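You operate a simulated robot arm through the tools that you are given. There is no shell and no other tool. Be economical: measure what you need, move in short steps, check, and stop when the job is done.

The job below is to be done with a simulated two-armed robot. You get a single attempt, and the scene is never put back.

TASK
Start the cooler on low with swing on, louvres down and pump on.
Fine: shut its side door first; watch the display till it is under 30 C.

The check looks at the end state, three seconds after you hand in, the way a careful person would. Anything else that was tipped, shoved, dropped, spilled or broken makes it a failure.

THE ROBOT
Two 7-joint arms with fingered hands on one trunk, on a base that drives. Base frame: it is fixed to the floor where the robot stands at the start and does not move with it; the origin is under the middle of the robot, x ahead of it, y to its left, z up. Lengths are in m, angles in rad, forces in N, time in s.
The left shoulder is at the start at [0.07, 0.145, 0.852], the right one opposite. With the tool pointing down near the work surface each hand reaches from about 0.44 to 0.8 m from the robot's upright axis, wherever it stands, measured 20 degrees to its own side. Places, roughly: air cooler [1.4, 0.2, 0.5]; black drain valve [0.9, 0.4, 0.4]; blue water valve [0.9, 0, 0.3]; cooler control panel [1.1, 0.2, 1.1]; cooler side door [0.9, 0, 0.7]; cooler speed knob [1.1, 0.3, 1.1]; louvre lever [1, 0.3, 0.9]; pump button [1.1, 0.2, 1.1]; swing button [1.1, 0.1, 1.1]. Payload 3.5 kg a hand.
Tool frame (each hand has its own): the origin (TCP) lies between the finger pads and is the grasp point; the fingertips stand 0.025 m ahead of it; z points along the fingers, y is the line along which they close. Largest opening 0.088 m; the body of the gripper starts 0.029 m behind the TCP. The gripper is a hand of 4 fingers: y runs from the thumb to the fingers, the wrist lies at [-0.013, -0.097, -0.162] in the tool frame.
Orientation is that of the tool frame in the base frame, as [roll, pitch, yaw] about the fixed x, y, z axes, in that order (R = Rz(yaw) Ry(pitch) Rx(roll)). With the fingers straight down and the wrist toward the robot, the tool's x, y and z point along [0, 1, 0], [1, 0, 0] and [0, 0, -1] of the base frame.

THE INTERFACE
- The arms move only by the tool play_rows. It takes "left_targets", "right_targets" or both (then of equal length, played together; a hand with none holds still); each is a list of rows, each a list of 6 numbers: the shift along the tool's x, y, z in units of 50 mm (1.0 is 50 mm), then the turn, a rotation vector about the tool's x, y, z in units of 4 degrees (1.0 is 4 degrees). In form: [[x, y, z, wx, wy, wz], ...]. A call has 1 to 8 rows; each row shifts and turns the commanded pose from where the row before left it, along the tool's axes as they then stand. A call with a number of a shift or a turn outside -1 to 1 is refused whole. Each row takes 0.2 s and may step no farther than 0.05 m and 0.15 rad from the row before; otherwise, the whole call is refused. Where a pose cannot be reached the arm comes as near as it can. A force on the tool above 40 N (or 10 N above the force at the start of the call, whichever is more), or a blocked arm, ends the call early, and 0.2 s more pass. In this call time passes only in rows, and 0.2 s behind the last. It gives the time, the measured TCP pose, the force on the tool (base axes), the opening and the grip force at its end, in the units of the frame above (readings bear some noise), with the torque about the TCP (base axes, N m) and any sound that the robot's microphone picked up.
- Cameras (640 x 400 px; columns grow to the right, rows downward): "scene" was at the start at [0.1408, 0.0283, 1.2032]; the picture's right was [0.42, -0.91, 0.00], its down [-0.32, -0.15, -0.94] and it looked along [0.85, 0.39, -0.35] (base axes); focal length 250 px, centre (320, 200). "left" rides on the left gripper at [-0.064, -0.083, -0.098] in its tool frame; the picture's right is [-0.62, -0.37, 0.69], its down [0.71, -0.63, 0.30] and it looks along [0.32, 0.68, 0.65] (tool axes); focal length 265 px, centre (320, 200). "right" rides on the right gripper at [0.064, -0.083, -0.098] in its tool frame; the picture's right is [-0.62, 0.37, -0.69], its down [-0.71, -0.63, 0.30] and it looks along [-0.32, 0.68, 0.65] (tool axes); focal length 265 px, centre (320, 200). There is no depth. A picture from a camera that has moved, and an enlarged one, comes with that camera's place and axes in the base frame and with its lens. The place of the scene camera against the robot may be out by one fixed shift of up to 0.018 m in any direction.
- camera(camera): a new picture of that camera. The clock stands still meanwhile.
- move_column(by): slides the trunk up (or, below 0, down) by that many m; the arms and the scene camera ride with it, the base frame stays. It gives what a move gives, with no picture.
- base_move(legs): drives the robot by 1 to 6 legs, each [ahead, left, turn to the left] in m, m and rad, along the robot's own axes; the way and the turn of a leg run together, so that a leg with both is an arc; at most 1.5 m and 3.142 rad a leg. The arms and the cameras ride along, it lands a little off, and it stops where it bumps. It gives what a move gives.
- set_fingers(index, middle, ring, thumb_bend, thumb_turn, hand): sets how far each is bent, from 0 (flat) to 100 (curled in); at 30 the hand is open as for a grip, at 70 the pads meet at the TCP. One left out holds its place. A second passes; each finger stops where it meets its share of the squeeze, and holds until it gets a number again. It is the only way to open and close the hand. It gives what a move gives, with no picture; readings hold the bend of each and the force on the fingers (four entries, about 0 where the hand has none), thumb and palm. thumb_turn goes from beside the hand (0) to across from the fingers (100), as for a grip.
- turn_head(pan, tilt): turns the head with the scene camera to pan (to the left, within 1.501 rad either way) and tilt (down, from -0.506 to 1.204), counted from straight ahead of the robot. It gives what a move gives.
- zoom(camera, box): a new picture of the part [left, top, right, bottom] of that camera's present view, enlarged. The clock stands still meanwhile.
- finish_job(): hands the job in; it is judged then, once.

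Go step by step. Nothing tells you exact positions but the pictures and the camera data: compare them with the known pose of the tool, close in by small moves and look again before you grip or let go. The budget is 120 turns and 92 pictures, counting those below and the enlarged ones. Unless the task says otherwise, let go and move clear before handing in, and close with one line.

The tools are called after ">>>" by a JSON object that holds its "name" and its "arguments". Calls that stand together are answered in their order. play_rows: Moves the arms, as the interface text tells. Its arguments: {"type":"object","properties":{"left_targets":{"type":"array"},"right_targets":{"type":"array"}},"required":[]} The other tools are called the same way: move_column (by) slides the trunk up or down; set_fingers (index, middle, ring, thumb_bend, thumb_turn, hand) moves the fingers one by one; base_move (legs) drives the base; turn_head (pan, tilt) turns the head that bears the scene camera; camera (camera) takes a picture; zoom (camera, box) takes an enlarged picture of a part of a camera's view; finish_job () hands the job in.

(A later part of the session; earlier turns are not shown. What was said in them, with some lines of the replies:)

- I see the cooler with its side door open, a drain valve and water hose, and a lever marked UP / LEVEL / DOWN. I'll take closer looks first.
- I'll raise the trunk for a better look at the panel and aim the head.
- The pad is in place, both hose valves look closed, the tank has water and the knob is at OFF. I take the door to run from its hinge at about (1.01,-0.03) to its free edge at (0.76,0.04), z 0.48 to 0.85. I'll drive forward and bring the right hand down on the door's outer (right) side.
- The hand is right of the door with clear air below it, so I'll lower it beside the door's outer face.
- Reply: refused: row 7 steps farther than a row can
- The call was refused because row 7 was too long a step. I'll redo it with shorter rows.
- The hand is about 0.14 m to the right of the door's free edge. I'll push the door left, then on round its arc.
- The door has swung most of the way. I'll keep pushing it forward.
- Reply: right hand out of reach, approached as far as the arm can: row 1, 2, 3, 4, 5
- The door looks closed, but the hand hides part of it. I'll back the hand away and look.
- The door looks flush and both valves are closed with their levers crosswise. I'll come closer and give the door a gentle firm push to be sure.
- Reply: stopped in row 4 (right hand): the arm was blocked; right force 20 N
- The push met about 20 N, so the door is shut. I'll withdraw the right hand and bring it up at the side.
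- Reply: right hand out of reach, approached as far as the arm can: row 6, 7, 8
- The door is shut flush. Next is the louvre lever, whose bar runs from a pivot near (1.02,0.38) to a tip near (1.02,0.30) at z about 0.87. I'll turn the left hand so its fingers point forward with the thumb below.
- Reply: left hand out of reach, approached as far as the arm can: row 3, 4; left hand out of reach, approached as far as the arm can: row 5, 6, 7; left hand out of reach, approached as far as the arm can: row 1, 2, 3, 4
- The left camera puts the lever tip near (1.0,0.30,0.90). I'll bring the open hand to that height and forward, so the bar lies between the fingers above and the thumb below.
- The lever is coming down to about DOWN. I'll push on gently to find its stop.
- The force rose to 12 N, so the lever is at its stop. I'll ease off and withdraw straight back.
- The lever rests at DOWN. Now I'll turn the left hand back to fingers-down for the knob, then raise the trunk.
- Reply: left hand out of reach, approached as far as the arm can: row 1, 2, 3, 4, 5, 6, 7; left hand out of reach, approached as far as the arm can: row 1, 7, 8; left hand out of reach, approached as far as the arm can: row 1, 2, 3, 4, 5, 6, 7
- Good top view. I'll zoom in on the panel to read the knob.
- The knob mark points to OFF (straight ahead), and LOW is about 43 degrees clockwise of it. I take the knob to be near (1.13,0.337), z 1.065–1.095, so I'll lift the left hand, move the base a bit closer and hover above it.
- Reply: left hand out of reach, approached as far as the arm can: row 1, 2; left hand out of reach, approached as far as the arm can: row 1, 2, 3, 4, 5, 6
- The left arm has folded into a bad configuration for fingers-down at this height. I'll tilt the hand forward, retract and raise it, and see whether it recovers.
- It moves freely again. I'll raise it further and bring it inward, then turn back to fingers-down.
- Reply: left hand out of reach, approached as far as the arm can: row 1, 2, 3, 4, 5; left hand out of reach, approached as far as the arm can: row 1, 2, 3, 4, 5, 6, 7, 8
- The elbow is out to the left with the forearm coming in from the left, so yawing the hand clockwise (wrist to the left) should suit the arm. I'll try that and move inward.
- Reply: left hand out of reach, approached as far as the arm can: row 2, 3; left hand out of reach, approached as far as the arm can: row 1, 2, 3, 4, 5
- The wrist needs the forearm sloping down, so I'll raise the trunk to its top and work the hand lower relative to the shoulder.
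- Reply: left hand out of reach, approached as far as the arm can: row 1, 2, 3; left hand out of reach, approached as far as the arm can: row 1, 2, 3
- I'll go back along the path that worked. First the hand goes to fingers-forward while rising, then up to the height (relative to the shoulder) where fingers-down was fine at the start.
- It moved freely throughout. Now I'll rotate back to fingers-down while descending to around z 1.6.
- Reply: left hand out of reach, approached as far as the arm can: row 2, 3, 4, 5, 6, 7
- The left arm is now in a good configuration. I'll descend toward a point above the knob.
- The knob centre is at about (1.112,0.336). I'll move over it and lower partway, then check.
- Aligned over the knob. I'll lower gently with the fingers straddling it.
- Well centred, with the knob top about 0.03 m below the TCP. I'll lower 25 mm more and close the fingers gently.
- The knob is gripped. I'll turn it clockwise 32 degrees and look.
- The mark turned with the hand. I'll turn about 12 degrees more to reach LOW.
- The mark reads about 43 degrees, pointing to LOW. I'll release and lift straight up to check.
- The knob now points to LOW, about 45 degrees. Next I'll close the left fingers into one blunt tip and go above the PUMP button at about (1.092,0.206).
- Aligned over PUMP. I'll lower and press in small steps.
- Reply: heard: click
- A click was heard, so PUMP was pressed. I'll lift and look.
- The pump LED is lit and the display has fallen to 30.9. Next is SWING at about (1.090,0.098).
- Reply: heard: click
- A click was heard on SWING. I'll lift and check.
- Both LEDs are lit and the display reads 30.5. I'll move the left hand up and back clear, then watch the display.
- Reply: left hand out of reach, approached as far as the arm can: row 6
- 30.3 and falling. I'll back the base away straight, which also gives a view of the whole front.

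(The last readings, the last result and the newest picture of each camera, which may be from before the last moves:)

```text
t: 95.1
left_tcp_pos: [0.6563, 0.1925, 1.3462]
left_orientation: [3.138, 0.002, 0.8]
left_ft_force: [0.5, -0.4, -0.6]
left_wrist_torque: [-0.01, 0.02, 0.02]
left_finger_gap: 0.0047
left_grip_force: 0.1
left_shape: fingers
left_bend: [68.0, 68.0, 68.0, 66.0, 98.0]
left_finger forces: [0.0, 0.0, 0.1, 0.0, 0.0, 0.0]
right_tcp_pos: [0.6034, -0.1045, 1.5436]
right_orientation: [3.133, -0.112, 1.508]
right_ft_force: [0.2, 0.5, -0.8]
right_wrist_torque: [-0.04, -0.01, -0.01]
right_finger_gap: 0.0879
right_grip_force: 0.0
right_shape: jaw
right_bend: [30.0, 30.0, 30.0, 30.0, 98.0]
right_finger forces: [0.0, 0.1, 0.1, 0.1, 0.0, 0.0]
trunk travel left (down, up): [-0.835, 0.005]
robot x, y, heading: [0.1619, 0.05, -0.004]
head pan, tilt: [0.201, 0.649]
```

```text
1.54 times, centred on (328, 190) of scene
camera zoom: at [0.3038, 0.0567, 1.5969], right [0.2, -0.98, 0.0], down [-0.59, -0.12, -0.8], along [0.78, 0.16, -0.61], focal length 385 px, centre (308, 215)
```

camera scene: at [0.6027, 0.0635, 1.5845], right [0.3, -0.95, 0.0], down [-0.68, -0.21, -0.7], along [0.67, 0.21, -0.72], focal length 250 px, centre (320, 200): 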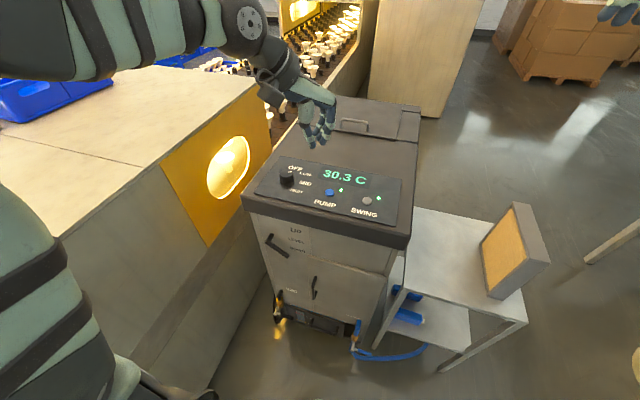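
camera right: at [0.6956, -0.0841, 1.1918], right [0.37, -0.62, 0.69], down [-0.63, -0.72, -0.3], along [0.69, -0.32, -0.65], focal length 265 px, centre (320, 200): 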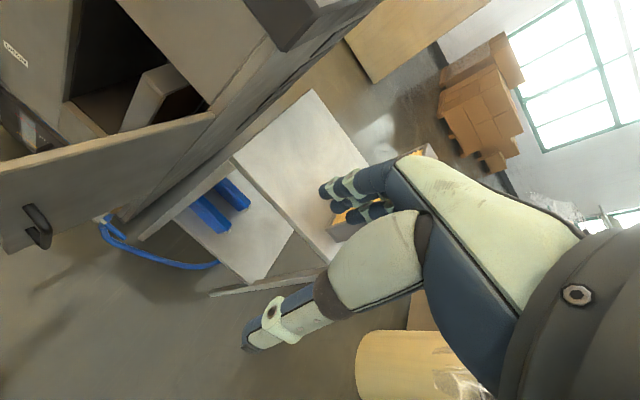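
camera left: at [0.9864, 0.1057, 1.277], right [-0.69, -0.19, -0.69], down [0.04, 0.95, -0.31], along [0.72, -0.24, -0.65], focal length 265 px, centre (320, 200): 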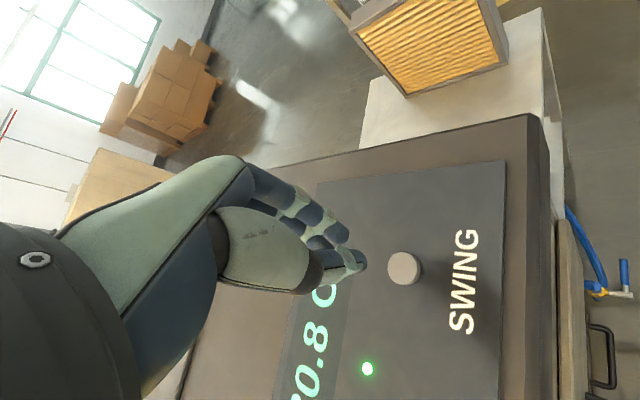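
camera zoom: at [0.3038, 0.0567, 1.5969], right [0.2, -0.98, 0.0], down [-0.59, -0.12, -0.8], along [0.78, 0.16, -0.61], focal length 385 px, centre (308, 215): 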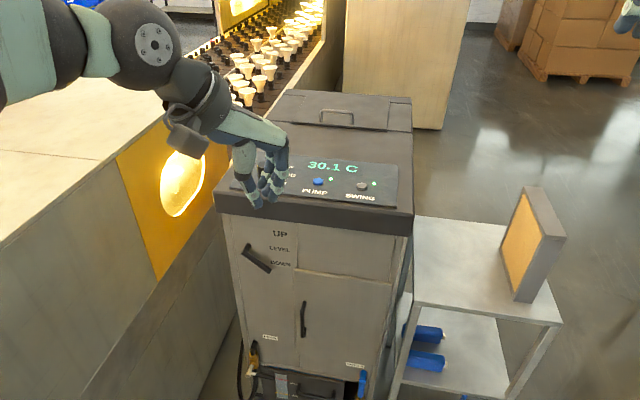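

30.1 now. I'll wait a few seconds.

>>> {"name": "set_fingers", "arguments": {"hand": "left", "index": 30, "middle": 30, "ring": 30, "thumb_bend": 30}}

>>> {"name": "play_rows", "arguments": {"left_targets": [[0, -0.6, -0.5, 0, 0, 0], [0, -0.6, -0.5, 0, 0, 0], [0, 0, 0, 0, 0, 0], [0, 0, 0, 0, 0, 0], [0, 0, 0, 0, 0, 0], [0, 0, 0, 0, 0, 0], [0, 0, 0, 0, 0, 0], [0, 0, 0, 0, 0, 0]]}}

>>> {"name": "play_rows", "arguments": {"left_targets": [[0, 0, 0, 0, 0, 0], [0, 0, 0, 0, 0, 0], [0, 0, 0, 0, 0, 0], [0, 0, 0, 0, 0, 0], [0, 0, 0, 0, 0, 0], [0, 0, 0, 0, 0, 0], [0, 0, 0, 0, 0, 0], [0, 0, 0, 0, 0, 0]]}}

>>> {"name": "play_rows", "arguments": {"left_targets": [[0, 0, 0, 0, 0, 0], [0, 0, 0, 0, 0, 0], [0, 0, 0, 0, 0, 0], [0, 0, 0, 0, 0, 0], [0, 0, 0, 0, 0, 0], [0, 0, 0, 0, 0, 0], [0, 0, 0, 0, 0, 0], [0, 0, 0, 0, 0, 0]]}}

>>> {"name": "zoom", "arguments": {"camera": "scene", "box": [260, 130, 388, 210]}}

>>> {"name": "zoom", "arguments": {"camera": "scene", "box": [250, 190, 410, 330]}}

```text
t: 96.1
left_tcp_pos: [0.6558, 0.1919, 1.3475]
left_orientation: [3.137, -0.001, 0.801]
left_ft_force: [-0.4, -0.6, 0.3]
left_wrist_torque: [-0.01, 0.01, -0.01]
left_finger_gap: 0.0846
left_grip_force: 0.1
left_shape: fingers
left_bend: [30.0, 30.0, 30.0, 30.0, 98.0]
left_finger forces: [0.0, 0.0, 0.0, 0.0, 0.0, 0.1]
right_tcp_pos: [0.6029, -0.106, 1.5429]
right_orientation: [3.132, -0.111, 1.508]
right_ft_force: [0.3, -0.4, -0.3]
right_wrist_torque: [0.03, -0.01, -0.01]
right_finger_gap: 0.0879
right_grip_force: 0.0
right_shape: jaw
right_bend: [30.0, 30.0, 30.0, 30.0, 98.0]
right_finger forces: [0.0, 0.1, 0.0, 0.0, 0.1, 0.0]
trunk travel left (down, up): [-0.835, 0.005]
robot x, y, heading: [0.1638, 0.0496, -0.002]
head pan, tilt: [0.201, 0.649]
```

```text
t: 97.9
left_tcp_pos: [0.6116, 0.2355, 1.3959]
left_orientation: [3.135, 0.0, 0.802]
left_ft_force: [-0.5, -0.3, -0.4]
left_wrist_torque: [0.03, 0.02, 0.02]
left_finger_gap: 0.0844
left_grip_force: 0.1
left_shape: fingers
left_bend: [30.0, 30.0, 30.0, 30.0, 98.0]
left_finger forces: [0.1, 0.0, 0.0, 0.0, 0.1, 0.1]
right_tcp_pos: [0.6026, -0.1059, 1.5432]
right_orientation: [3.133, -0.111, 1.509]
right_ft_force: [0.0, 0.6, 0.0]
right_wrist_torque: [0.01, 0.0, 0.01]
right_finger_gap: 0.0879
right_grip_force: 0.1
right_shape: jaw
right_bend: [30.0, 30.0, 30.0, 30.0, 98.0]
right_finger forces: [0.0, 0.1, 0.0, 0.0, 0.0, 0.0]
trunk travel left (down, up): [-0.835, 0.005]
robot x, y, heading: [0.1567, 0.0477, -0.003]
head pan, tilt: [0.201, 0.649]
```

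```text
t: 99.7
left_tcp_pos: [0.6121, 0.2355, 1.3961]
left_orientation: [3.136, 0.0, 0.802]
left_ft_force: [0.1, 0.3, 0.1]
left_wrist_torque: [0.01, 0.01, 0.01]
left_finger_gap: 0.0842
left_grip_force: 0.0
left_shape: fingers
left_bend: [30.0, 30.0, 30.0, 30.0, 98.0]
left_finger forces: [0.1, 0.0, 0.0, 0.1, 0.0, 0.0]
right_tcp_pos: [0.6024, -0.1053, 1.5442]
right_orientation: [3.134, -0.113, 1.509]
right_ft_force: [-0.5, 0.3, 0.4]
right_wrist_torque: [0.02, -0.01, 0.0]
right_finger_gap: 0.0879
right_grip_force: 0.2
right_shape: jaw
right_bend: [30.0, 30.0, 30.0, 30.0, 98.0]
right_finger forces: [0.0, 0.0, 0.0, 0.0, 0.1, 0.1]
trunk travel left (down, up): [-0.835, 0.005]
robot x, y, heading: [0.1631, 0.0494, -0.006]
head pan, tilt: [0.201, 0.649]
```

```text
t: 101.5
left_tcp_pos: [0.612, 0.2356, 1.3954]
left_orientation: [3.137, 0.0, 0.801]
left_ft_force: [0.0, 0.3, -0.1]
left_wrist_torque: [0.02, -0.01, 0.0]
left_finger_gap: 0.0843
left_grip_force: 0.1
left_shape: fingers
left_bend: [30.0, 30.0, 30.0, 30.0, 98.0]
left_finger forces: [0.0, 0.0, 0.1, 0.1, 0.0, 0.1]
right_tcp_pos: [0.6033, -0.1064, 1.543]
right_orientation: [3.133, -0.112, 1.509]
right_ft_force: [0.3, -0.7, 0.0]
right_wrist_torque: [-0.01, 0.04, 0.0]
right_finger_gap: 0.0877
right_grip_force: 0.1
right_shape: jaw
right_bend: [30.0, 30.0, 30.0, 30.0, 98.0]
right_finger forces: [0.1, 0.0, 0.0, 0.1, 0.0, 0.0]
trunk travel left (down, up): [-0.835, 0.005]
robot x, y, heading: [0.1628, 0.0476, 0.001]
head pan, tilt: [0.201, 0.649]
```

```text
5.00 times, centred on (324, 170) of scene
camera zoom: at [0.303, 0.0567, 1.597], right [0.2, -0.98, 0.0], down [-0.59, -0.12, -0.8], along [0.78, 0.16, -0.6], focal length 1251 px, centre (300, 350)
```

zoom: 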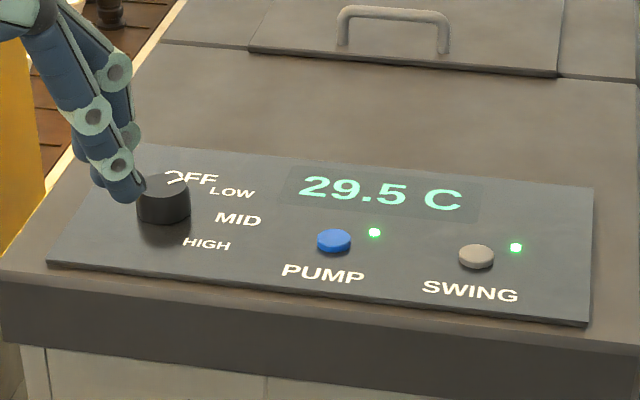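

```text
2.86 times, centred on (330, 260) of scene
camera zoom: at [0.303, 0.0567, 1.597], right [0.2, -0.98, 0.0], down [-0.59, -0.12, -0.8], along [0.78, 0.16, -0.6], focal length 715 px, centre (291, 29)
```

zoom: 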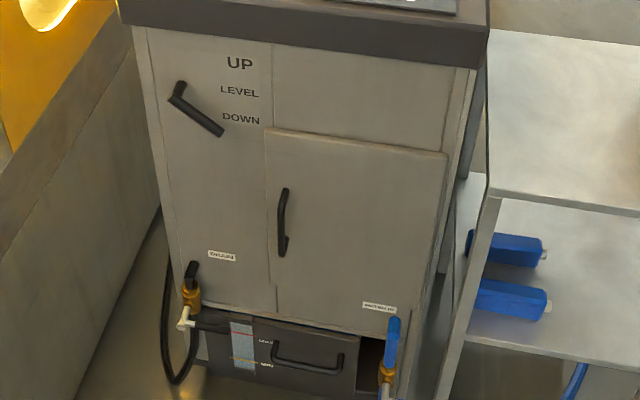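

The display reads 29.5 C with the door shut, louvres down, pump and swing lit and the knob at LOW. The hands are clear, so I'm handing in.

>>> {"name": "finish_job", "arguments": {}}

```text
The job is handed in.
```

The cooler is running on low with the pump and swing on, the louvres down and the side door shut, and the display was at 29.5 C when I handed in.
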